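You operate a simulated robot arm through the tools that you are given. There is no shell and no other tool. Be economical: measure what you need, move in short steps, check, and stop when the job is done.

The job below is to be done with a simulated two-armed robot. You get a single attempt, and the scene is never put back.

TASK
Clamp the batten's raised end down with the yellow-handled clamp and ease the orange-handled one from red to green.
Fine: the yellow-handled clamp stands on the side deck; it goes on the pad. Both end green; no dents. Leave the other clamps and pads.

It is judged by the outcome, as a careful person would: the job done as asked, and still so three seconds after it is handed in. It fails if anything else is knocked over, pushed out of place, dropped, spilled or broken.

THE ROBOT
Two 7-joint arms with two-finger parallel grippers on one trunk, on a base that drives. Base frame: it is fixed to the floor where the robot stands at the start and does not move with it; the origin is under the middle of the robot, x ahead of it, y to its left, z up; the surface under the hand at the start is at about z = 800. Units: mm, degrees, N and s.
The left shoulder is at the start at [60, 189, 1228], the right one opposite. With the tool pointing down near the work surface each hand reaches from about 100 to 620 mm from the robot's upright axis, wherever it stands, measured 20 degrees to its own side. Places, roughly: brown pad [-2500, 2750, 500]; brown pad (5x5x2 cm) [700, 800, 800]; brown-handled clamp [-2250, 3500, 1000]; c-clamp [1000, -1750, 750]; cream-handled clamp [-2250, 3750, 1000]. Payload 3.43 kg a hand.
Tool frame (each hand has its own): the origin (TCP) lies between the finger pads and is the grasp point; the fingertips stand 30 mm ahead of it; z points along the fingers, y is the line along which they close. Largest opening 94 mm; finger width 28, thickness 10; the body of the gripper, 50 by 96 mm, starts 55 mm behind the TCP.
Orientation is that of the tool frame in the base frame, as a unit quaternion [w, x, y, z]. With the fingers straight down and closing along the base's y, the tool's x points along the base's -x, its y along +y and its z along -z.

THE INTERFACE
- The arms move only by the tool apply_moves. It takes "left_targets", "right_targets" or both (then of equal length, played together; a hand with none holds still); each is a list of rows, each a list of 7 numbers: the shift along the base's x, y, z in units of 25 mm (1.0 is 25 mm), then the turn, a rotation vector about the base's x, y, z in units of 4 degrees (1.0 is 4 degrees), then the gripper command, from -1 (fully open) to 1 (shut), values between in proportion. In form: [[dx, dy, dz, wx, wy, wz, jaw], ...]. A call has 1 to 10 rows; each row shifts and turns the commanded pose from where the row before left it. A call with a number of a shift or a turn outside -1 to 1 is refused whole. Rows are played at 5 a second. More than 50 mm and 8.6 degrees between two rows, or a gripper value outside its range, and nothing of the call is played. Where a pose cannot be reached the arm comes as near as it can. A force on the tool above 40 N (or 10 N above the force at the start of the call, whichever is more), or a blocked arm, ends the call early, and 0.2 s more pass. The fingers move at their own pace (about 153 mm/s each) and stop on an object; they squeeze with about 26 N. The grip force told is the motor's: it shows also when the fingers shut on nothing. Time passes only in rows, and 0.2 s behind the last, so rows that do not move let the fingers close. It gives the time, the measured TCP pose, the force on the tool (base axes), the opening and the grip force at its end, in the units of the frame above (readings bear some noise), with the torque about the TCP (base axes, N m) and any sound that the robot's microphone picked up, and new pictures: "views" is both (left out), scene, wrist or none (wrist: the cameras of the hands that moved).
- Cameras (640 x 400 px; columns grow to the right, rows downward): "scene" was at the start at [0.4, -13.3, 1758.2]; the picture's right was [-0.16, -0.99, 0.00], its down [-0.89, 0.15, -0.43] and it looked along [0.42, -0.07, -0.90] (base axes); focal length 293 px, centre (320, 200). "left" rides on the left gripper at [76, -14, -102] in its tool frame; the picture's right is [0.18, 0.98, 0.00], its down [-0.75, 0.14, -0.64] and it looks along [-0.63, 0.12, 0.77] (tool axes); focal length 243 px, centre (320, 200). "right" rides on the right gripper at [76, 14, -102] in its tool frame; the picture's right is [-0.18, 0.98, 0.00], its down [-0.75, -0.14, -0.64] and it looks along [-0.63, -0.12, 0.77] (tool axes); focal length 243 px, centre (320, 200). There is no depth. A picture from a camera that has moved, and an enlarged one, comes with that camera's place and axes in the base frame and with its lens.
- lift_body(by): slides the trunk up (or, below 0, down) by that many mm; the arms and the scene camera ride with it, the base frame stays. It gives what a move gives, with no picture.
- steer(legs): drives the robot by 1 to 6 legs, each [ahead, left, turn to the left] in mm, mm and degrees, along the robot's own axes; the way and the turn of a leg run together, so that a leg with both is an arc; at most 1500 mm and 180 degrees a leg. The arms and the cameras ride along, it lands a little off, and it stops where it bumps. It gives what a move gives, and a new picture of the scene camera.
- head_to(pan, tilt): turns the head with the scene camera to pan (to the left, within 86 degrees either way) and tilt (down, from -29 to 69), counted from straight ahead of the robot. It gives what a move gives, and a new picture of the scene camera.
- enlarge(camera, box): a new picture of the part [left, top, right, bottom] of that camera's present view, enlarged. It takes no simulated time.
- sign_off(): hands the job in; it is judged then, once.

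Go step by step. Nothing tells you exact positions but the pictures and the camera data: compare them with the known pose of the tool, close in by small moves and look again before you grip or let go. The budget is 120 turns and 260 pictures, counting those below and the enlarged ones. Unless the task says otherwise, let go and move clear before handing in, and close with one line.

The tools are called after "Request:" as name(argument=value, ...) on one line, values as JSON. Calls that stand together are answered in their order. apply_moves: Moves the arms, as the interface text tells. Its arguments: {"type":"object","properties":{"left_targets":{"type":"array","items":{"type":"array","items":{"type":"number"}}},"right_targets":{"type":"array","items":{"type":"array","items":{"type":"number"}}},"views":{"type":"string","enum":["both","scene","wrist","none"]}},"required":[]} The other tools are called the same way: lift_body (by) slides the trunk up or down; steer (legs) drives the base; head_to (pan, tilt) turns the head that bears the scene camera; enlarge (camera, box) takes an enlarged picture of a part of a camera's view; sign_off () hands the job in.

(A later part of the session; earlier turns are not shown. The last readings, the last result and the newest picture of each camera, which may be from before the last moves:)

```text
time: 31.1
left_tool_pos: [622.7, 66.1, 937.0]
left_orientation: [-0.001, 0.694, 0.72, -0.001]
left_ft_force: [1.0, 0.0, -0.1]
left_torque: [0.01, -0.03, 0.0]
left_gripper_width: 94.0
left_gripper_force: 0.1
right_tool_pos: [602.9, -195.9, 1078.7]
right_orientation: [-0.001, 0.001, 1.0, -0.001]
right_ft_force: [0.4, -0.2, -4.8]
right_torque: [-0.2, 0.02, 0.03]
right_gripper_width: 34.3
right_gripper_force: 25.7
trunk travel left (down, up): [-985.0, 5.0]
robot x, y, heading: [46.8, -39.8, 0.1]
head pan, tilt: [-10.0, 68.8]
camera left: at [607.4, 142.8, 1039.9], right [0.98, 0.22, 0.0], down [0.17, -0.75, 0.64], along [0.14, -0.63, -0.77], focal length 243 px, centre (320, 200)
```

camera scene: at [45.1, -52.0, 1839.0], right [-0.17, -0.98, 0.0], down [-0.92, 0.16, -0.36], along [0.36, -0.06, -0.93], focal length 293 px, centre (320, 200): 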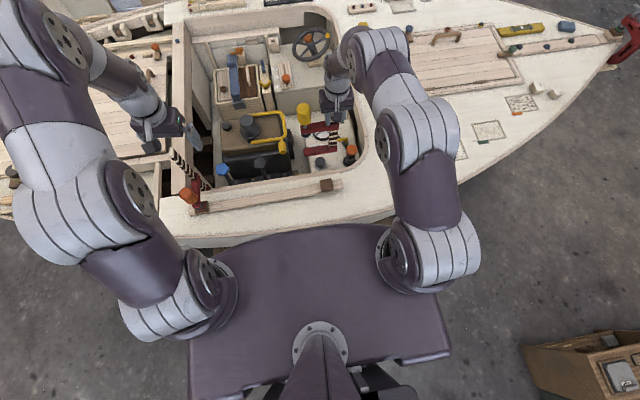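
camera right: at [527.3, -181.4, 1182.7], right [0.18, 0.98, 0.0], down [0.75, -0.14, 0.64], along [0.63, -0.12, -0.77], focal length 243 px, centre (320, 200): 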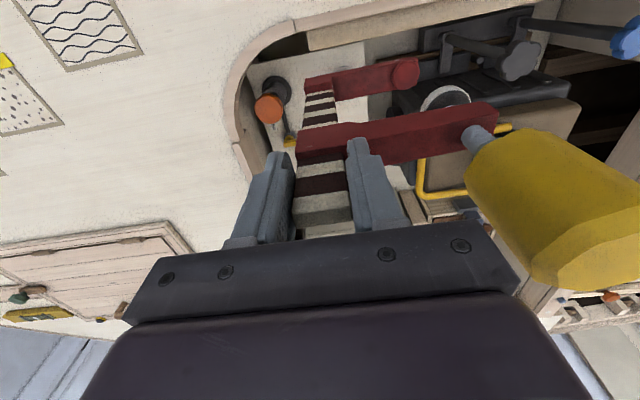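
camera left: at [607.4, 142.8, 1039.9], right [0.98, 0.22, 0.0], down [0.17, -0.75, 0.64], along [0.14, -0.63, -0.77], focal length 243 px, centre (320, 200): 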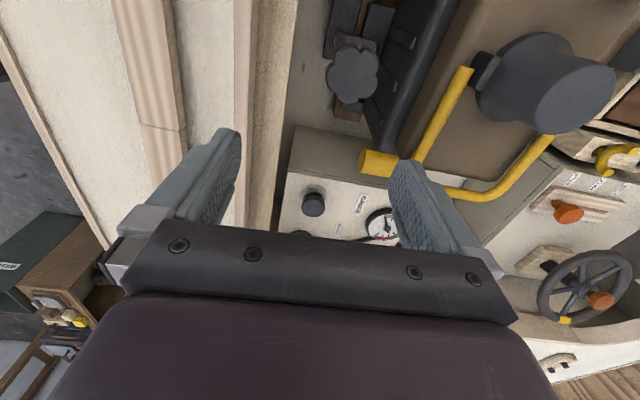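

The gripper hides the lower half of that view, so I'll tilt the left hand so that its camera looks nearly level toward the pad.

Request:
apply_moves(left_targets=[[0, 0, 0, 0, 0, -1, -1], [0, 0, 0, 0, 0, -1, -1], [0, 0, 0, 0, 0, -1, -1], [0, 0, 0, 0, 0, -1, -1], [0, 0, 0, 0, 0, -1, -1], [0, 0, 0, 0, 0, -1, -1], [0, 0, 0, -0.97, 0.23, 0, -1], [0, 0, 0, -0.97, 0.23, 0, -1], [0, 0, 0, -0.97, 0.23, 0, -1], [0, 0, 0, -0.97, 0.23, 0, -1]], views="none")

Request:
apply_moves(left_targets=[[-0.2, -0.1, -0.4, -0.97, 0.23, 0, -1], [-0.2, -0.1, -0.4, -0.97, 0.23, 0, -1], [-0.2, -0.1, -0.4, -0.97, 0.23, 0, -1], [-0.2, -0.1, -0.4, -0.97, 0.23, 0, -1], [-0.2, -0.1, -0.4, -0.97, 0.23, 0, -1], [0, 0, -0.4, -0.97, 0.23, 0, -1]], views="wrist")

```text
time: 33.3
left_tool_pos: [619.7, 67.2, 939.1]
left_orientation: [0.093, 0.821, 0.554, -0.102]
left_ft_force: [-0.2, 0.1, 0.4]
left_torque: [0.02, 0.0, 0.01]
left_gripper_width: 94.0
left_gripper_force: 0.1
right_tool_pos: [603.7, -195.2, 1078.3]
right_orientation: [-0.001, 0.0, 1.0, 0.001]
right_ft_force: [0.0, -0.3, -5.6]
right_torque: [-0.23, 0.05, 0.01]
right_gripper_width: 34.0
right_gripper_force: 26.0
trunk travel left (down, up): [-985.0, 5.0]
robot x, y, heading: [50.8, -40.3, -0.1]
head pan, tilt: [-10.0, 68.8]
```

```text
time: 34.7
left_tool_pos: [529.4, 52.5, 898.3]
left_orientation: [0.232, 0.779, 0.526, -0.25]
left_ft_force: [0.1, 0.0, 0.8]
left_torque: [0.03, -0.01, -0.04]
left_gripper_width: 94.2
left_gripper_force: 0.1
left hand out of reach, approached as far as the arm can: row 1, 3, 4, 5, 6
right_tool_pos: [603.0, -194.5, 1078.6]
right_orientation: [-0.001, 0.0, 1.0, 0.0]
right_ft_force: [-0.1, -0.4, -4.7]
right_torque: [-0.19, 0.03, -0.01]
right_gripper_width: 34.2
right_gripper_force: 26.3
trunk travel left (down, up): [-985.0, 5.0]
robot x, y, heading: [51.8, -39.4, -0.1]
head pan, tilt: [-10.0, 68.8]
camera left: at [557.2, 175.0, 927.2], right [0.98, -0.2, -0.02], down [-0.01, -0.18, 0.98], along [-0.21, -0.96, -0.18], focal length 243 px, centre (320, 200)
```

left: 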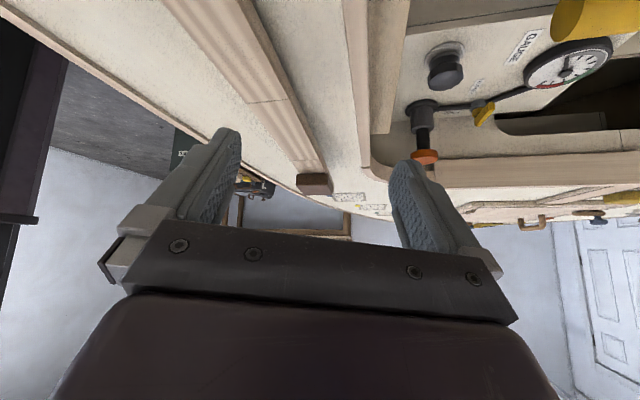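

Request:
enlarge(camera="left", box=[280, 80, 480, 230])

```text
2.67 times, centred on (380, 155) of left
camera zoom: at [557.2, 175.0, 927.2], right [0.98, -0.2, -0.02], down [-0.01, -0.18, 0.98], along [-0.21, -0.96, -0.18], focal length 647 px, centre (160, 320)
```

zoom: 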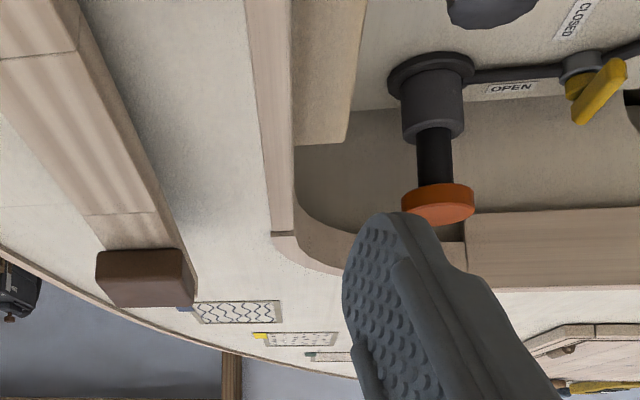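

Pad top ≈ 858–862, coaming underside ≈ 758: a ~102 mm stack versus a ~100 mm jaw gap, so I need a precise gap reading. I'll lower the clamp in the cockpit (still clear of the edge) with the left fingers shut to clear its view.

Request:
apply_moves(left_targets=[[0, 0, 0, 0, 0, 0, 1], [0, 0, 0, 0, 0, 0, 1], [0, 0, 0, 0, 0, 0, 1], [0, 0, 0, 0, 0, 0, 1], [0, 0, 0, 0, 0, 0, 1], [0, 0, 0, 0, 0, 0, 1]], right_targets=[[0, 0, -1, 0, 0, 0, 1], [0, 0, -1, 0, 0, 0, 1], [0, 0, -1, 0, 0, 0, 1], [0, 0, -1, 0, 0, 0, 1], [0, 0, -1, 0, 0, 0, 1], [0, 0, -0.3, 0, 0, 0, 1]], views="none")

Request:
enlarge(camera="left", box=[300, 60, 500, 240])

Request:
enlarge(camera="scene", box=[280, 80, 440, 200])

```text
time: 36.1
left_tool_pos: [529.7, 52.4, 897.2]
left_orientation: [0.231, 0.779, 0.526, -0.251]
left_ft_force: [-0.3, -0.4, 0.1]
left_torque: [0.03, 0.01, 0.02]
left_gripper_width: 0.0
left_gripper_force: 25.4
right_tool_pos: [601.8, -194.6, 947.2]
right_orientation: [0.0, 0.0, 1.0, -0.001]
right_ft_force: [-0.1, -0.2, -5.8]
right_torque: [-0.21, 0.02, 0.01]
right_gripper_width: 34.1
right_gripper_force: 25.9
trunk travel left (down, up): [-985.0, 5.0]
robot x, y, heading: [44.5, -34.8, -0.1]
head pan, tilt: [-10.0, 68.8]
```

```text
2.22 times, centred on (400, 150) of left
camera zoom: at [557.5, 174.7, 927.4], right [0.98, -0.2, -0.02], down [-0.01, -0.18, 0.98], along [-0.21, -0.96, -0.18], focal length 539 px, centre (142, 311)
```

zoom: 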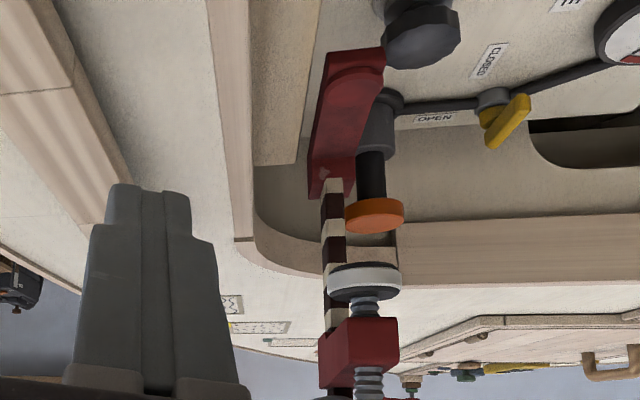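

```text
3.33 times, centred on (360, 140) of scene
camera zoom: at [45.4, -52.9, 1839.0], right [-0.17, -0.98, 0.0], down [-0.92, 0.16, -0.36], along [0.36, -0.06, -0.93], focal length 978 px, centre (187, 400)
```

zoom: 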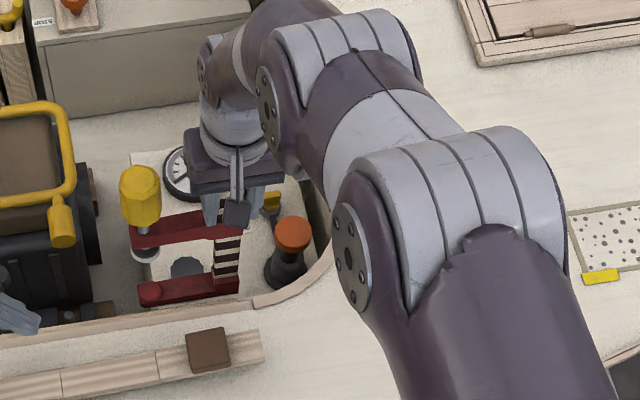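

Very useful view: jaw top ≈ TCP−190, swivel face ≈ TCP−90. The ledge beneath the edge matters, so I'll examine how the orange clamp's lower jaw relates to it.

Request:
enlarge(camera="scene", box=[160, 130, 240, 220])

Request:
enlarge(camera="left", box=[340, 30, 460, 130])

```text
4.44 times, centred on (200, 175) of scene
camera zoom: at [45.4, -52.9, 1839.0], right [-0.17, -0.98, 0.0], down [-0.92, 0.16, -0.36], along [0.36, -0.06, -0.93], focal length 1304 px, centre (853, 311)
```

zoom: 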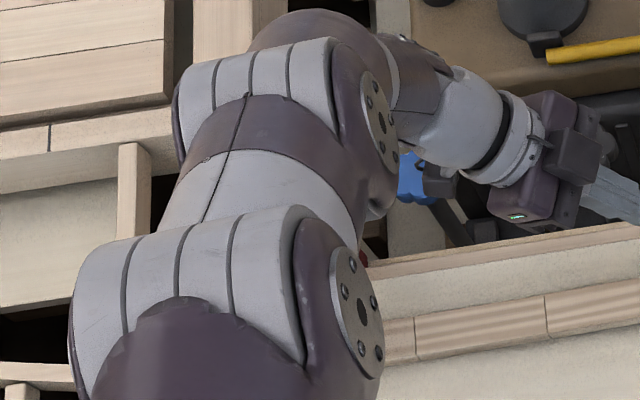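

```text
4.00 times, centred on (400, 80) of left
camera zoom: at [557.5, 174.7, 927.4], right [0.98, -0.2, -0.02], down [-0.01, -0.18, 0.98], along [-0.21, -0.96, -0.18], focal length 970 px, centre (0, 680)
```

zoom: 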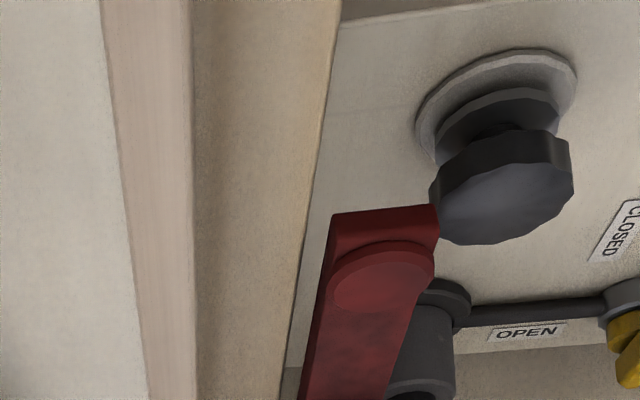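

The orange bar occupies x 558–593 above that ledge, so the jaw goes between ledge (≈747) and deck underside. I'll raise to TCP≈957 and swing the jaw in under the deck in guarded steps, watching with the left camera.

Request:
apply_moves(left_targets=[[0, 0, 0, 0, 0, 0, -1], [0, 0, 0, 0, 0, 0, -1], [0, 0, 0, 0, 0, 0, -1], [0, 0, 0, 0, 0, 0, -1], [0, 0, 0, 0, 0, 0, -1], [0, 0, 0, 0, 0, 0, -1], [0, 0, 0, 0, 0, 0, -1]], right_targets=[[0, 0, 0.4, 0, 0, 0, 1], [0, 0, 0, 0, 0, 1, 1], [0, 0, 0, 0, 0, 1, 1], [0, 0, 0, 0, 0, 1, 1], [0, 0, 0, 0, 0, 1, 1], [0, 0, 0, 0, 0, 1, 1], [0, 0, 0, 0, 0, 1, 1]], views="none")

Request:
enlarge(camera="left", box=[240, 20, 440, 240])

```text
time: 37.7
left_tool_pos: [529.6, 51.3, 897.1]
left_orientation: [0.231, 0.779, 0.526, -0.25]
left_ft_force: [-0.6, 0.0, 0.0]
left_torque: [-0.03, 0.0, 0.0]
left_gripper_width: 94.0
left_gripper_force: 0.1
right_tool_pos: [602.3, -197.2, 958.1]
right_orientation: [-0.001, -0.209, 0.978, -0.001]
right_ft_force: [0.3, -0.5, -4.4]
right_torque: [-0.17, -0.07, -0.01]
right_gripper_width: 34.0
right_gripper_force: 25.9
trunk travel left (down, up): [-985.0, 5.0]
robot x, y, heading: [49.2, -37.7, -0.1]
head pan, tilt: [-10.0, 68.8]
```

```text
1.82 times, centred on (340, 130) of left
camera zoom: at [557.5, 174.7, 927.4], right [0.98, -0.2, -0.02], down [-0.01, -0.18, 0.98], along [-0.21, -0.96, -0.18], focal length 441 px, centre (284, 327)
```

zoom: 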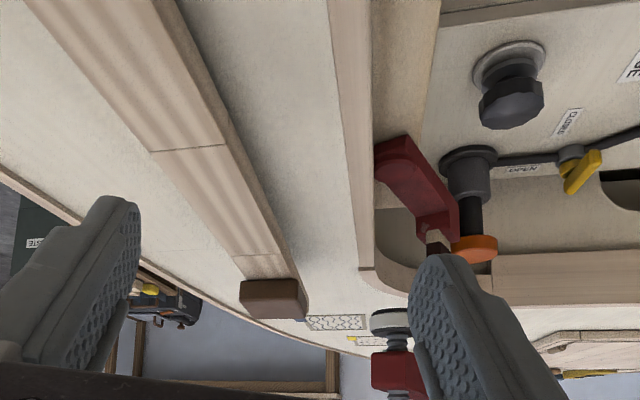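

The jaw tip is over the ledge and about to pass under the trim. Continue in a guarded step.

Request:
apply_moves(right_targets=[[0, 0, 0, 0, 0, 1, 1], [0, 0, 0, 0, 0, 1, 1], [0, 0, 0, 0, 0, 1, 1], [0, 0, 0, 0, 0, 1, 1]], views="none")

Request:
enlarge(camera="left", box=[240, 20, 440, 240])

```text
time: 38.7
left_tool_pos: [529.4, 52.5, 898.8]
left_orientation: [0.231, 0.779, 0.526, -0.251]
left_ft_force: [0.4, 0.8, 0.1]
left_torque: [0.0, 0.04, 0.02]
left_gripper_width: 93.8
left_gripper_force: 0.0
right_tool_pos: [601.4, -195.7, 957.0]
right_orientation: [0.0, -0.343, 0.939, 0.0]
right_ft_force: [-0.8, -0.6, -4.2]
right_torque: [-0.22, -0.09, 0.0]
right_gripper_width: 34.1
right_gripper_force: 25.9
trunk travel left (down, up): [-985.0, 5.0]
robot x, y, heading: [49.6, -39.7, -0.1]
head pan, tilt: [-10.0, 68.8]
```

```text
1.82 times, centred on (340, 130) of left
camera zoom: at [557.6, 174.7, 927.4], right [0.98, -0.2, -0.02], down [-0.01, -0.18, 0.98], along [-0.21, -0.96, -0.18], focal length 441 px, centre (284, 327)
```

zoom: 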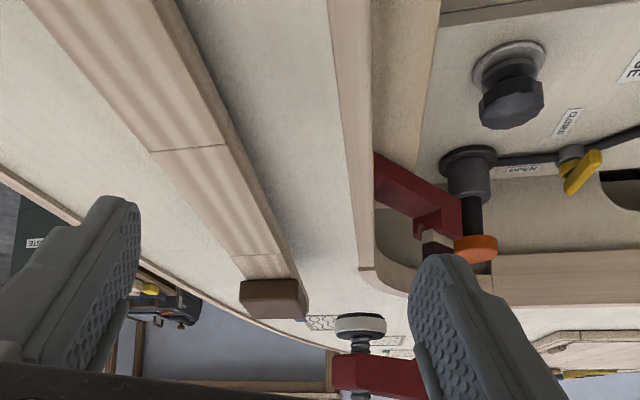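

No contact so far; swivel clears the pad top by ≈5 mm. Continue swinging, adding a few mm of height and moving toward the pad.

Request:
apply_moves(right_targets=[[0, 0, 0.1, 0, 0, 1, 1], [0, 0, 0, 0, 0, 1, 1], [0, 0, 0, 0, 0, 1, 1], [0, 0.2, 0, 0, 0, 1, 1], [-0.1, 0.2, 0, 0, 0, 1, 1], [-0.1, 0.2, 0, 0, 0, 1, 1]], views="none")

Request:
enlarge(camera="left", box=[240, 20, 440, 240])

```text
time: 40.1
left_tool_pos: [529.3, 51.7, 899.3]
left_orientation: [0.23, 0.78, 0.526, -0.251]
left_ft_force: [-0.2, 0.4, -0.1]
left_torque: [0.01, -0.01, 0.0]
left_gripper_width: 94.0
left_gripper_force: 0.0
right_tool_pos: [597.2, -181.4, 959.8]
right_orientation: [0.0, -0.531, 0.848, 0.0]
right_ft_force: [-0.3, 0.4, -5.2]
right_torque: [-0.14, -0.14, 0.03]
right_gripper_width: 34.4
right_gripper_force: 26.4
trunk travel left (down, up): [-985.0, 5.0]
robot x, y, heading: [49.4, -41.1, 0.0]
head pan, tilt: [-10.0, 68.8]
```

```text
1.82 times, centred on (340, 130) of left
camera zoom: at [557.4, 174.8, 927.4], right [0.98, -0.2, -0.02], down [-0.01, -0.18, 0.98], along [-0.21, -0.96, -0.18], focal length 441 px, centre (284, 327)
```

zoom: 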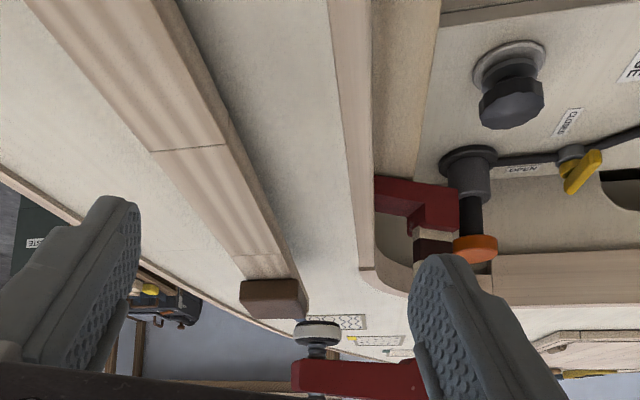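

Request:
apply_moves(right_targets=[[0, 0.2, 0, 0, 0, 1, 1], [-0.1, 0.2, 0, 0, 0, 1, 1], [-0.15, 0.2, 0, 0, 0, 1, 1], [-0.2, 0.2, 0, 0, 0, 1, 1], [-0.2, 0.2, 0, 0, 0, 1, 1], [-0.2, 0.2, 0, 0, 0, 1, 1]], views="scene")

Request:
enlarge(camera="left", box=[240, 20, 440, 240])

Request:
enlarge(camera="scene", box=[290, 110, 390, 200])

```text
time: 41.5
left_tool_pos: [530.2, 53.1, 898.1]
left_orientation: [0.23, 0.779, 0.526, -0.251]
left_ft_force: [-0.5, 0.1, -0.3]
left_torque: [-0.01, -0.02, 0.0]
left_gripper_width: 94.0
left_gripper_force: 0.0
right_tool_pos: [574.6, -151.8, 958.8]
right_orientation: [0.0, -0.695, 0.719, 0.0]
right_ft_force: [0.3, 0.4, -4.6]
right_torque: [-0.06, -0.18, -0.01]
right_gripper_width: 34.1
right_gripper_force: 26.2
trunk travel left (down, up): [-985.0, 5.0]
robot x, y, heading: [46.4, -39.1, -0.1]
head pan, tilt: [-10.0, 68.8]
camera scene: at [45.2, -52.6, 1839.0], right [-0.17, -0.98, 0.0], down [-0.92, 0.16, -0.36], along [0.36, -0.06, -0.93], focal length 293 px, centre (320, 200)
```

scene: 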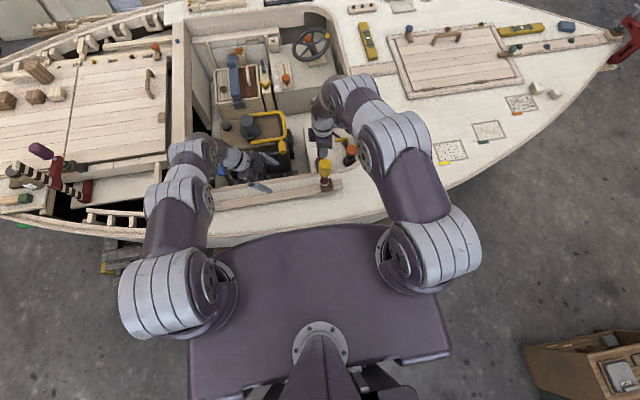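

```text
1.82 times, centred on (340, 130) of left
camera zoom: at [557.4, 174.8, 927.4], right [0.98, -0.2, -0.02], down [-0.01, -0.18, 0.98], along [-0.21, -0.96, -0.18], focal length 441 px, centre (284, 327)
```

zoom: 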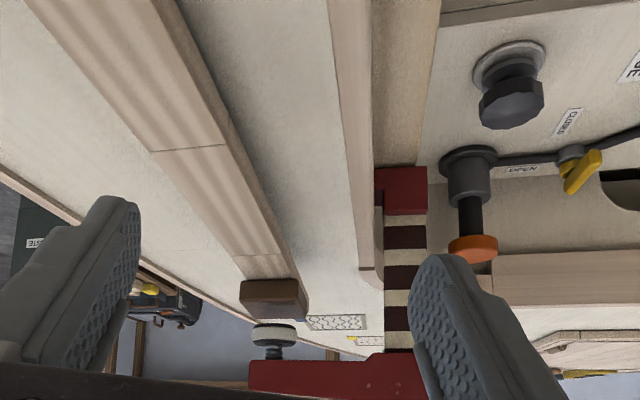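

```text
4.44 times, centred on (340, 155) of scene
camera zoom: at [45.2, -52.6, 1839.0], right [-0.17, -0.98, 0.0], down [-0.92, 0.16, -0.36], along [0.36, -0.06, -0.93], focal length 1304 px, centre (231, 400)
```

zoom: 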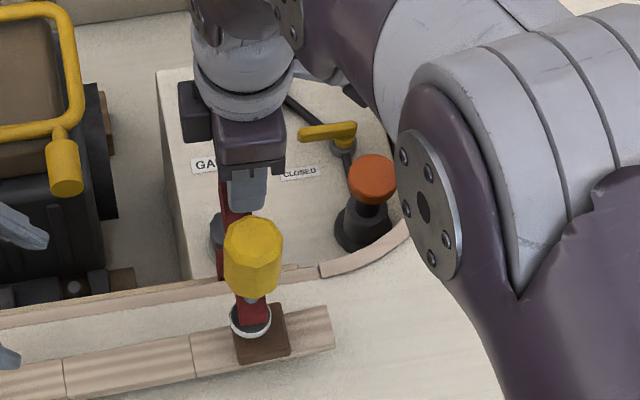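

The swivel is over the pad, about 8 mm too far to +y. I'll shift −y and then raise gently until the lower jaw meets the deck's underside.

Request:
apply_moves(right_targets=[[0, -0.3, 0, 0, 0, 0.5, 1], [0, 0, 0.1, 0, 0, 0, 1], [0, 0, 0.1, 0, 0, 0, 1], [0, 0, 0.1, 0, 0, 0, 1]], views="none")

Request:
apply_moves(right_targets=[[0, 0, 0.1, 0, 0, 0, 1], [0, 0, 0.1, 0, 0, 0, 1]], views="none")

Request:
enlarge(camera="left", box=[240, 20, 440, 240])

```text
time: 42.5
left_tool_pos: [529.8, 51.8, 897.8]
left_orientation: [0.23, 0.779, 0.526, -0.251]
left_ft_force: [-0.8, 0.6, 0.3]
left_torque: [-0.02, -0.01, 0.0]
left_gripper_width: 93.8
left_gripper_force: 0.1
right_tool_pos: [575.2, -160.3, 965.6]
right_orientation: [-0.002, -0.707, 0.707, 0.002]
right_ft_force: [-6.6, -0.2, -23.6]
right_torque: [-0.32, -0.47, 0.08]
right_gripper_width: 34.6
right_gripper_force: 26.0
trunk travel left (down, up): [-985.0, 5.0]
robot x, y, heading: [52.4, -37.7, 0.0]
head pan, tilt: [-10.0, 68.8]
```

```text
time: 43.1
left_tool_pos: [531.0, 51.9, 897.0]
left_orientation: [0.23, 0.78, 0.526, -0.251]
left_ft_force: [-0.4, -0.1, -0.5]
left_torque: [0.01, -0.03, -0.01]
left_gripper_width: 94.1
left_gripper_force: 0.1
right_tool_pos: [575.7, -158.2, 970.6]
right_orientation: [-0.001, -0.707, 0.708, 0.002]
right_ft_force: [-5.8, -0.4, -24.4]
right_torque: [-0.22, -0.37, 0.07]
right_gripper_width: 34.7
right_gripper_force: 25.2
trunk travel left (down, up): [-985.0, 5.0]
robot x, y, heading: [45.3, -36.5, -0.1]
head pan, tilt: [-10.0, 68.8]
```

```text
1.82 times, centred on (340, 130) of left
camera zoom: at [558.1, 174.4, 927.0], right [0.98, -0.2, -0.02], down [-0.01, -0.18, 0.98], along [-0.21, -0.96, -0.18], focal length 441 px, centre (284, 327)
```

zoom: 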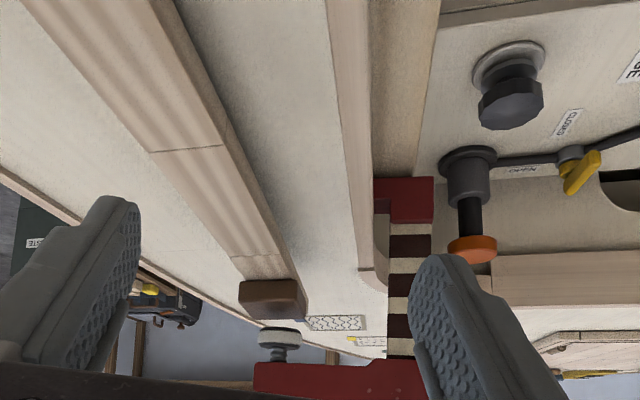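

The jaw met the underside at TCP≈963 and the grip then slid a few mm up the bar. I'll ease the upward load and bring the left hand up, upright, toward the handle.

Request:
apply_moves(left_targets=[[0, 0.2, 1, 0.97, -0.23, 0, -1], [0, 0.2, 1, 0.97, -0.23, 0, -1], [0, 0.2, 1, 0.97, -0.23, 0, -1], [0, 0, 1, 0.97, -0.23, 0, -1], [0, 0, 1, 0.97, -0.23, 0, -1], [0, 0, 1, 0.97, -0.23, 0, -1], [0, 0, 1, 0.97, -0.23, 0, -1], [-0.5, 0, 1, 0.97, -0.23, 0, -1], [-0.5, 0, 1, 0.97, -0.23, 0, -1], [-0.5, 0, 0.5, 0.97, -0.23, 0, -1]], right_targets=[[0, 0, -0.1, 0, 0, 0, 1], [0, 0, -0.1, 0, 0, 0, 1], [0, 0, 0, 0, 0, 0, 1], [0, 0, 0, 0, 0, 0, 1], [0, 0, 0, 0, 0, 0, 1], [0, 0, 0, 0, 0, 0, 1], [0, 0, 0, 0, 0, 0, 1], [0, 0, 0, 0, 0, 0, 1], [0, 0, 0, 0, 0, 0, 1], [0, 0, 0, 0, 0, 0, 1]], views="none")

Request:
apply_moves(left_targets=[[-0.5, 0, 0, 0, 0, 1, -1], [-0.5, 0, 0, 0, 0, 1, -1], [-0.5, 0, 0, 0, 0, 1, -1], [-0.5, 0, 0, 0, 0, 1, -1], [0, 0, 0, 0, 0, 1, -1], [0, 0, 0, 0, 0, 1, -1], [0, 0, 0, 0, 0, 1, -1], [0, 0, 0, 0, 0, 1, -1], [0, 0, 0, 0, 0, 1, -1], [0, 0, 0, 0, 0, 1, -1]], views="none")

```text
time: 45.3
left_tool_pos: [492.9, 67.4, 1136.3]
left_orientation: [-0.001, 0.829, 0.559, 0.001]
left_ft_force: [0.6, 0.5, -0.2]
left_torque: [0.0, -0.01, -0.05]
left_gripper_width: 94.0
left_gripper_force: 0.0
right_tool_pos: [574.0, -158.7, 967.4]
right_orientation: [-0.001, -0.707, 0.707, 0.0]
right_ft_force: [-0.1, -0.2, -4.9]
right_torque: [-0.02, -0.19, -0.01]
right_gripper_width: 34.3
right_gripper_force: 25.9
trunk travel left (down, up): [-985.0, 5.0]
robot x, y, heading: [48.3, -37.8, 0.0]
head pan, tilt: [-10.0, 68.8]
```

```text
time: 47.5
left_tool_pos: [442.2, 67.5, 1136.2]
left_orientation: [-0.001, 0.588, 0.809, 0.001]
left_ft_force: [0.6, -0.4, 0.1]
left_torque: [0.01, 0.01, 0.02]
left_gripper_width: 94.0
left_gripper_force: 0.1
right_tool_pos: [576.7, -159.3, 967.1]
right_orientation: [0.0, 0.707, -0.707, 0.0]
right_ft_force: [0.4, 0.9, -4.9]
right_torque: [-0.06, -0.23, -0.01]
right_gripper_width: 34.2
right_gripper_force: 26.3
trunk travel left (down, up): [-985.0, 5.0]
robot x, y, heading: [52.2, -40.3, -0.1]
head pan, tilt: [-10.0, 68.8]
```

Request:
apply_moves(left_targets=[[0, -0.6, 0, 0, 0, 1, -1], [0, -0.6, 0, 0, 0, 1, -1], [0, -0.6, 0, 0, 0, 1, -1], [0, -0.6, 0, 0, 0, 1, -1], [0, -0.6, 0, 0, 0, 1, -1], [0, -0.6, 0, 0, 0, 1, -1], [0, -0.6, 0, 0, 0, 1, -1], [0, -0.6, 0, 0, 0, 1, -1], [0, -0.6, 0, 0, 0, 1, -1], [0, -0.6, 0, 0, 0, 1, -1]], views="none")

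Request:
apply_moves(left_targets=[[0, -0.3, 0, 0, 0, 1, -1], [0, -0.3, 0, 0, 0, 1, -1], [0, -0.3, 0, 0, 0, 1, -1], [0, -0.3, 0, 0, 0, 1, -1], [0, -0.3, 0, 0, 0, 1, -1], [0, -0.3, 0, 0, 0, 1, -1], [0, -0.3, 0, 0, 0, 1, -1], [0.3, -0.3, 0, 0, 0, 1, -1], [0.3, -0.3, 0, 0, 0, 1, -1], [0.3, -0.3, 0, 0, 0, 1, -1]], views="both")

```text
time: 49.7
left_tool_pos: [443.5, -84.1, 1135.7]
left_orientation: [0.0, 0.275, 0.962, 0.0]
left_ft_force: [-0.2, -0.4, 0.4]
left_torque: [-0.01, 0.03, -0.02]
left_gripper_width: 93.9
left_gripper_force: 0.0
right_tool_pos: [576.4, -158.9, 967.0]
right_orientation: [0.0, -0.707, 0.707, 0.0]
right_ft_force: [0.0, -0.1, -6.0]
right_torque: [0.02, -0.17, 0.0]
right_gripper_width: 34.2
right_gripper_force: 25.6
trunk travel left (down, up): [-985.0, 5.0]
robot x, y, heading: [45.4, -39.0, -0.1]
head pan, tilt: [-10.0, 68.8]
```

```text
time: 52.0
left_tool_pos: [459.6, -147.9, 1127.7]
left_orientation: [-0.009, -0.071, 0.997, 0.01]
left_ft_force: [0.3, 0.4, -0.1]
left_torque: [0.02, -0.01, 0.01]
left_gripper_width: 94.0
left_gripper_force: 0.0
right_tool_pos: [584.0, -223.5, 969.7]
right_orientation: [0.001, -0.657, 0.754, -0.002]
right_ft_force: [0.2, 0.3, -5.8]
right_torque: [-0.05, -0.21, 0.0]
right_gripper_width: 33.7
right_gripper_force: 26.3
trunk travel left (down, up): [-985.0, 5.0]
robot x, y, heading: [48.4, -43.3, 0.2]
head pan, tilt: [-10.0, 68.8]
stopped in row 10 (right hand): the arm was blocked; the commanded pose is now the measured one
camera scene: at [45.5, -53.0, 1839.0], right [-0.17, -0.98, 0.0], down [-0.92, 0.16, -0.36], along [0.36, -0.06, -0.93], focal length 293 px, centre (320, 200)
camera left: at [389.5, -175.1, 1231.9], right [-0.32, 0.95, 0.02], down [0.74, 0.24, 0.63], along [0.59, 0.22, -0.78], focal length 243 px, centre (320, 200)
```

scene: 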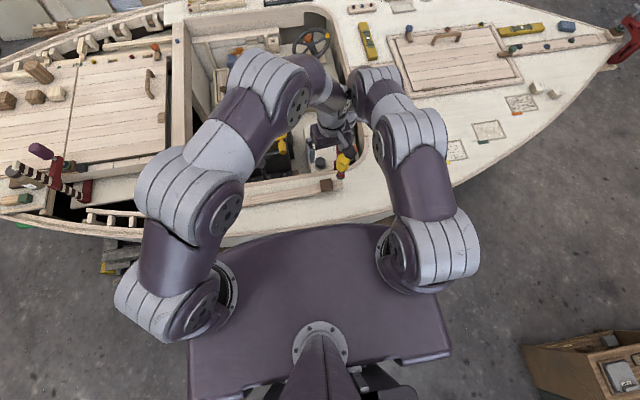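
left: 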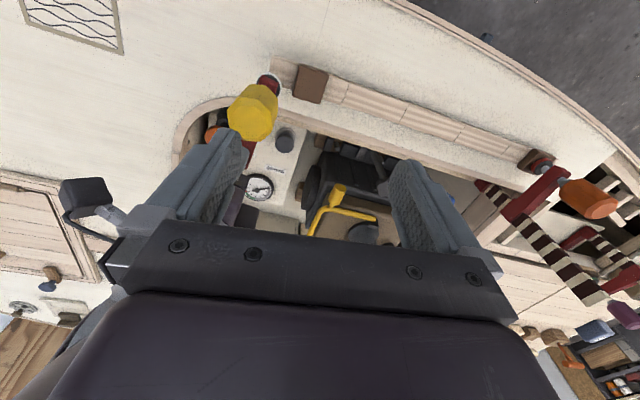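

The left wrist nudged the right wrist aside (about 65 mm in −y); the clamp is still held, and pad and batten are untouched. I'll back the left hand off the way it came, then return the right.

Request:
apply_moves(left_targets=[[-0.3, 0.5, 0, 0, 0, -1, -1], [-0.3, 0.5, 0, 0, 0, -1, -1], [-0.3, 0.8, 0, 0, 0, -1, -1], [-0.3, 0.8, 0, 0, 0, -1, -1], [-0.3, 0.8, 0, 0, 0, -1, -1], [-0.3, 0.8, 0, 0, 0, -1, -1], [-0.5, 0.8, 0, 0, 0, 0, -1], [-0.5, 0.5, 0, 0, 0, 0, -1], [-0.5, 0.5, 0, 0, 0, 0, -1], [-0.5, 0.5, 0, 0, 0, 0, -1]], views="scene")

Request:
enlarge(camera="scene", box=[290, 110, 390, 200])

```text
time: 54.2
left_tool_pos: [363.9, 15.1, 1129.2]
left_orientation: [-0.006, 0.138, 0.99, 0.011]
left_ft_force: [0.5, 0.6, -0.1]
left_torque: [-0.01, 0.03, -0.01]
left_gripper_width: 94.0
left_gripper_force: 0.1
right_tool_pos: [583.0, -221.9, 968.6]
right_orientation: [0.002, -0.658, 0.753, -0.002]
right_ft_force: [-0.6, -0.4, -4.8]
right_torque: [-0.09, -0.18, -0.02]
right_gripper_width: 34.1
right_gripper_force: 26.0
trunk travel left (down, up): [-985.0, 5.0]
robot x, y, heading: [45.6, -40.3, 0.0]
head pan, tilt: [-10.0, 68.8]
camera scene: at [44.6, -52.3, 1839.0], right [-0.17, -0.98, 0.0], down [-0.92, 0.16, -0.36], along [0.36, -0.06, -0.93], focal length 293 px, centre (320, 200)
```

scene: 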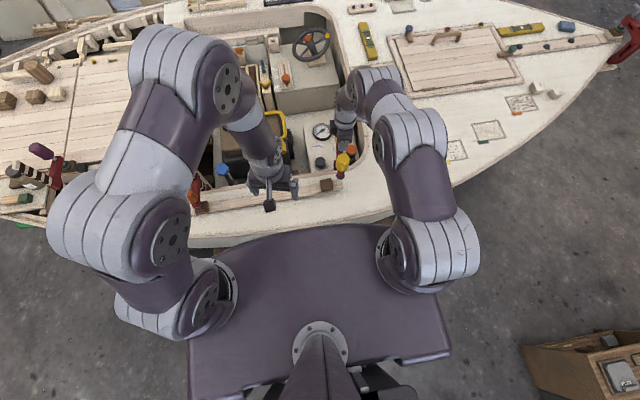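

```text
4.44 times, centred on (340, 155) of scene
camera zoom: at [44.6, -52.3, 1839.0], right [-0.17, -0.98, 0.0], down [-0.92, 0.16, -0.36], along [0.36, -0.06, -0.93], focal length 1304 px, centre (231, 400)
```

zoom: 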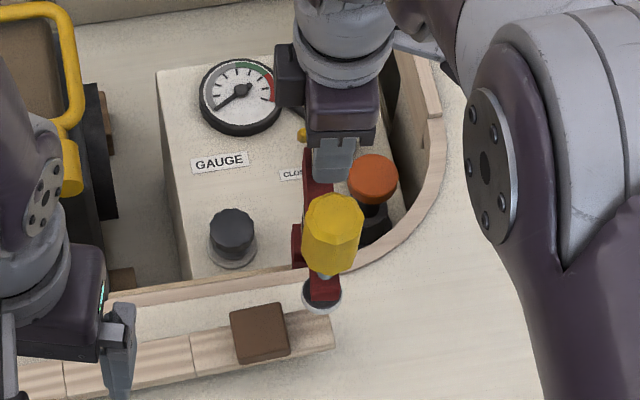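

All intact. Return the right hand to the pad position.

Request:
apply_moves(right_targets=[[-0.1, 0.6, 0, 0, 0, 0.5, 1], [-0.1, 0.6, 0, 0, 0, 0.5, 1], [-0.1, 0.6, 0, 0, 0, 0.5, 1], [0, 0.7, 0, 0, 0, 0.5, 1]], views="none")

Request:
enlarge(camera="scene", box=[290, 110, 390, 200])

```text
time: 55.2
left_tool_pos: [365.9, 14.0, 1130.4]
left_orientation: [-0.007, 0.138, 0.99, 0.011]
left_ft_force: [1.1, 0.3, -0.2]
left_torque: [-0.04, -0.01, 0.03]
left_gripper_width: 94.1
left_gripper_force: 0.0
right_tool_pos: [577.3, -160.9, 969.4]
right_orientation: [-0.002, 0.709, -0.705, 0.001]
right_ft_force: [0.1, 0.8, -5.0]
right_torque: [-0.04, -0.18, -0.01]
right_gripper_width: 34.0
right_gripper_force: 25.9
trunk travel left (down, up): [-985.0, 5.0]
robot x, y, heading: [49.0, -40.3, -0.1]
head pan, tilt: [-10.0, 68.8]
```

```text
4.44 times, centred on (340, 155) of scene
camera zoom: at [45.4, -51.9, 1839.0], right [-0.17, -0.98, 0.0], down [-0.92, 0.16, -0.36], along [0.36, -0.06, -0.93], focal length 1304 px, centre (231, 400)
```

zoom: 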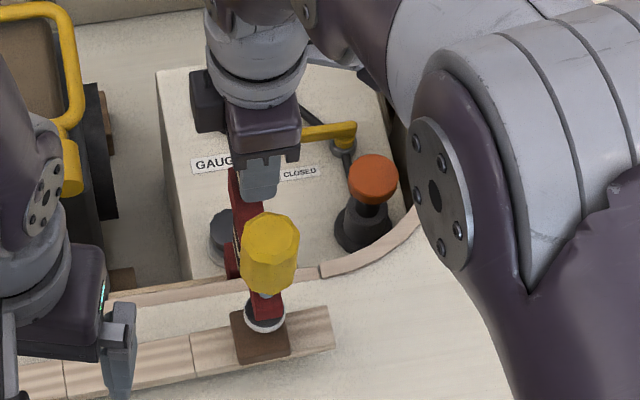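

Position restored. This time I'll approach the handle with the left hand tilted 45° from the robot's side, keeping its wrist well away from the right wrist.

Request:
apply_moves(left_targets=[[0.1, -0.5, 0, -0.27, -0.96, 0, -1], [0.1, -0.5, 0, -0.27, -0.96, 0, -1], [0.1, -0.5, 0, -0.27, -0.96, 0, -1], [0.1, -0.5, 0, -0.27, -0.96, 0, -1], [0.1, -0.5, 0, -0.27, -0.96, 0, -1], [0.1, -0.5, 0, -0.27, -0.96, 0, -1], [0.1, -0.5, 0, -0.27, -0.96, 0, -1], [0.1, -0.5, 0, -0.27, -0.96, 0, -1], [0, -0.5, 0, -0.27, -0.96, 0, -1], [0, -0.5, 0, -0.27, -0.96, 0, -1]], views="both")

```text
time: 57.4
left_tool_pos: [384.1, -112.3, 1129.2]
left_orientation: [0.332, 0.126, 0.934, -0.036]
left_ft_force: [0.0, -0.3, 0.0]
left_torque: [0.01, 0.0, 0.01]
left_gripper_width: 94.0
left_gripper_force: 0.2
right_tool_pos: [578.3, -161.5, 969.1]
right_orientation: [-0.003, 0.708, -0.706, 0.002]
right_ft_force: [0.2, -0.3, -6.2]
right_torque: [-0.03, -0.19, 0.01]
right_gripper_width: 34.4
right_gripper_force: 26.5
trunk travel left (down, up): [-985.0, 5.0]
robot x, y, heading: [50.1, -39.9, 0.1]
head pan, tilt: [-10.0, 68.8]
camera scene: at [45.0, -53.8, 1839.0], right [-0.17, -0.98, 0.0], down [-0.92, 0.16, -0.36], along [0.36, -0.06, -0.93], focal length 293 px, centre (320, 200)
camera left: at [262.8, -94.2, 1160.3], right [0.12, 0.99, -0.1], down [0.21, 0.07, 0.98], along [0.97, -0.14, -0.2], focal length 243 px, centre (320, 200)
```

scene: 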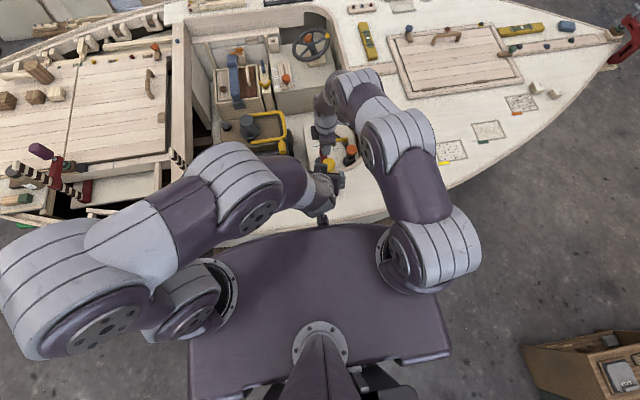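
left: 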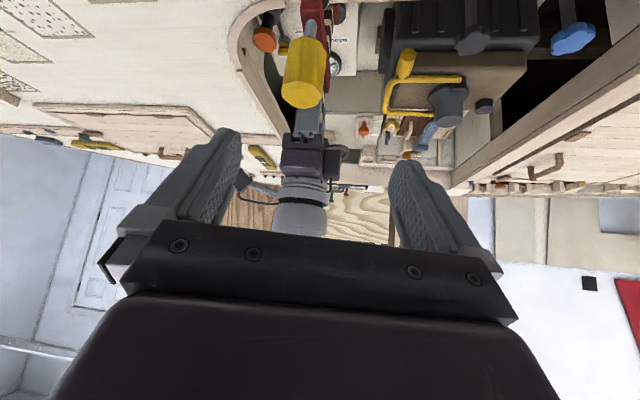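

The left camera shows the handle axis at ≈[482,-152], z 944–1007. Approach along the tool axis, stopping short to check.

Request:
apply_moves(left_targets=[[-0.24, -0.56, -0.56, 0, 0, 0, -1], [0.6, -0.15, -0.75, 0, 0, 0, -1], [0.6, -0.15, -0.75, 0, 0, 0, -1], [0.6, -0.15, -0.75, 0, 0, 0, -1], [0.6, -0.15, -0.75, 0, 0, 0, -1]], views="both")

```text
time: 58.6
left_tool_pos: [439.2, -141.7, 1039.5]
left_orientation: [0.331, 0.126, 0.934, -0.036]
left_ft_force: [-0.1, 0.5, 0.3]
left_torque: [-0.01, -0.02, 0.0]
left_gripper_width: 94.4
left_gripper_force: 0.0
right_tool_pos: [577.0, -161.7, 967.8]
right_orientation: [-0.002, 0.708, -0.706, 0.0]
right_ft_force: [-0.1, 0.0, -5.1]
right_torque: [0.0, -0.19, 0.01]
right_gripper_width: 34.0
right_gripper_force: 26.2
trunk travel left (down, up): [-985.0, 5.0]
robot x, y, heading: [51.8, -39.1, 0.2]
head pan, tilt: [-10.0, 68.8]
camera scene: at [46.6, -53.7, 1839.0], right [-0.17, -0.98, 0.0], down [-0.92, 0.16, -0.36], along [0.36, -0.06, -0.93], focal length 293 px, centre (320, 200)
camera left: at [317.4, -122.7, 1070.8], right [0.12, 0.99, -0.1], down [0.21, 0.07, 0.97], along [0.97, -0.14, -0.2], focal length 243 px, centre (320, 200)
```

scene: 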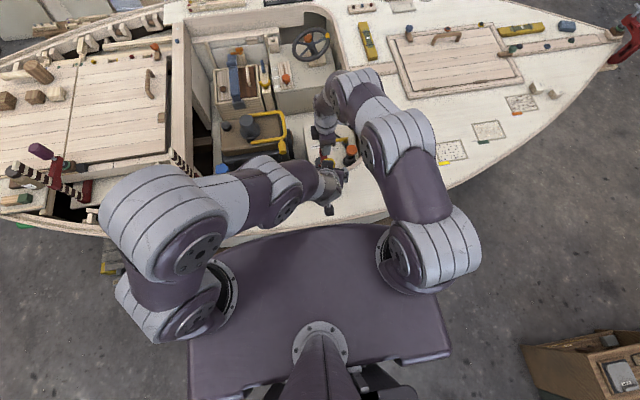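
left: 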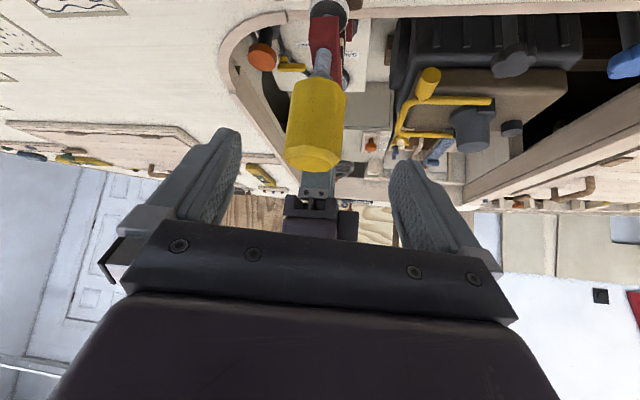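

Aligned. Complete the approach and close on the handle.

Request:
apply_moves(left_targets=[[0.6, -0.15, -0.75, 0, 0, 0, -1], [0.6, -0.15, -0.75, 0, 0, 0, -1], [0.5, -0.12, -0.62, 0, 0, 0, -1], [0, 0, 0, 0, 0, 0, 0], [0, 0, 0, 0, 0, 0, 1], [0, 0, 0, 0, 0, 0, 1]], views="wrist")

Request:
enlarge(camera="scene", box=[290, 110, 390, 200])

```text
time: 60.0
left_tool_pos: [480.7, -151.1, 987.5]
left_orientation: [0.331, 0.127, 0.934, -0.036]
left_ft_force: [-2.7, -6.4, -0.5]
left_torque: [-0.22, 0.06, -0.42]
left_gripper_width: 44.7
left_gripper_force: 26.4
right_tool_pos: [577.9, -160.2, 969.2]
right_orientation: [-0.003, 0.708, -0.706, 0.002]
right_ft_force: [2.5, 7.6, -3.5]
right_torque: [0.11, -0.12, -0.3]
right_gripper_width: 33.9
right_gripper_force: 26.2
trunk travel left (down, up): [-985.0, 5.0]
robot x, y, heading: [49.9, -43.2, -0.2]
head pan, tilt: [-10.0, 68.8]
camera left: at [358.3, -133.6, 1018.1], right [0.12, 0.99, -0.1], down [0.21, 0.07, 0.97], along [0.97, -0.14, -0.2], focal length 243 px, centre (320, 200)
```

left: 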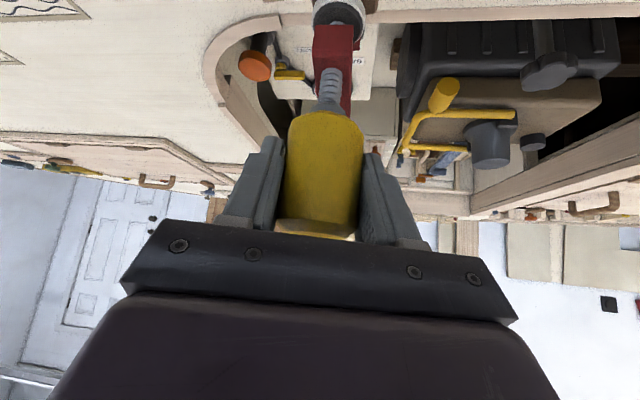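

```text
4.44 times, centred on (340, 155) of scene
camera zoom: at [45.3, -53.0, 1839.0], right [-0.17, -0.98, 0.0], down [-0.92, 0.16, -0.36], along [0.36, -0.06, -0.93], focal length 1304 px, centre (231, 400)
```

zoom: 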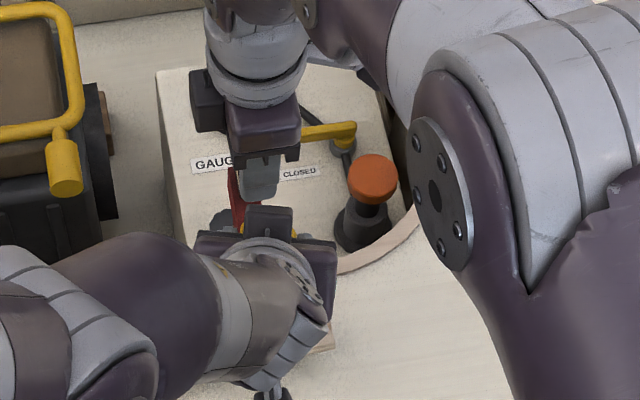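

Gripped, with threads visible between handle and arm. Try a 20° clockwise turn and read the forces.

Request:
apply_moves(left_targets=[[0, 0, 0, 0, 0, -1, 1], [0, 0, 0, 0, 0, -1, 1], [0, 0, 0, 0, 0, -1, 1], [0, 0, 0, 0, 0, -1, 1], [0, 0, 0, 0, 0, -1, 1]], views="wrist")

```text
time: 61.2
left_tool_pos: [482.9, -152.5, 984.2]
left_orientation: [0.321, 0.279, 0.901, -0.09]
left_ft_force: [-6.4, 2.2, 0.8]
left_torque: [-0.08, -0.05, -0.01]
left_gripper_width: 42.9
left_gripper_force: 25.3
right_tool_pos: [578.7, -161.6, 969.3]
right_orientation: [-0.003, 0.708, -0.706, 0.002]
right_ft_force: [6.8, -2.5, -6.4]
right_torque: [0.08, -0.03, 0.16]
right_gripper_width: 34.2
right_gripper_force: 25.8
trunk travel left (down, up): [-985.0, 5.0]
robot x, y, heading: [50.9, -40.4, -0.1]
head pan, tilt: [-10.0, 68.8]
camera left: at [372.7, -94.3, 1017.1], right [0.44, 0.89, -0.1], down [0.22, 0.0, 0.97], along [0.87, -0.45, -0.2], focal length 243 px, centre (320, 200)
```

left: 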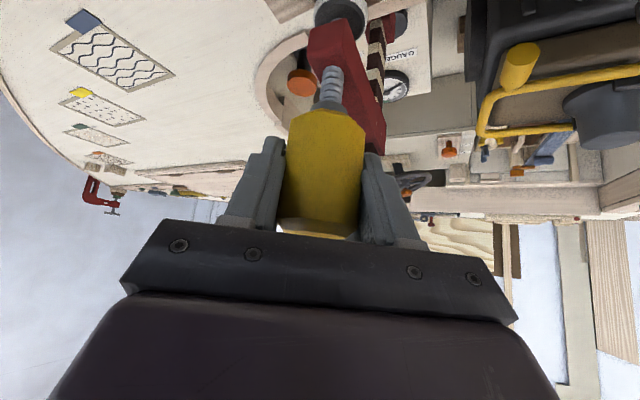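

It turns easily. Continue 40° more.

Request:
apply_moves(left_targets=[[0, 0, 0, 0, 0, -1, 1], [0, 0, 0, 0, 0, -1, 1], [0, 0, 0, 0, 0, -1, 1], [0, 0, 0, 0, 0, -1, 1], [0, 0, 0, 0, 0, -1, 1], [0, 0, 0, 0, 0, -1, 1], [0, 0, 0, 0, 0, -1, 1], [0, 0, 0, 0, 0, -1, 1], [0, 0, 0, 0, 0, -1, 1], [0, 0, 0, 0, 0, -1, 1]], views="wrist")

Request:
enlarge(camera="scene", box=[290, 110, 390, 200])

```text
time: 61.8
left_tool_pos: [468.0, -177.7, 992.0]
left_orientation: [0.322, 0.337, 0.878, -0.11]
left_ft_force: [5.3, 3.6, 1.2]
left_torque: [0.69, 0.14, 0.11]
left_gripper_width: 44.2
left_gripper_force: 25.8
left hand out of reach, approached as far as the arm can: row 1, 2, 3
right_tool_pos: [570.7, -163.0, 966.2]
right_orientation: [0.006, 0.708, -0.706, -0.003]
right_ft_force: [-0.7, -1.9, 1.9]
right_torque: [-0.05, -0.7, -0.07]
right_gripper_width: 33.1
right_gripper_force: 25.9
trunk travel left (down, up): [-985.0, 5.0]
robot x, y, heading: [51.0, -38.5, 0.1]
head pan, tilt: [-10.0, 68.8]
stopped in row 3 (left hand): the force on the tool passed its limit at 54 N (the readings are from after the stop); the commanded pose is now the measured one
camera left: at [366.4, -106.8, 1020.8], right [0.55, 0.83, -0.09], down [0.2, -0.03, 0.98], along [0.81, -0.55, -0.18], focal length 243 px, centre (320, 200)
```

left: 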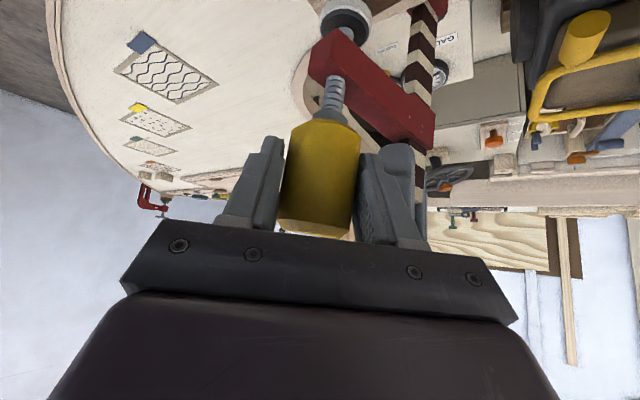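

```text
4.44 times, centred on (340, 155) of scene
camera zoom: at [44.7, -53.0, 1839.0], right [-0.17, -0.98, 0.0], down [-0.92, 0.16, -0.36], along [0.36, -0.06, -0.93], focal length 1304 px, centre (231, 400)
```

zoom: 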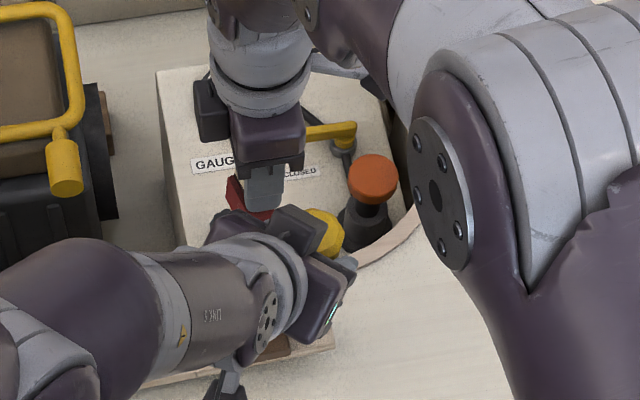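

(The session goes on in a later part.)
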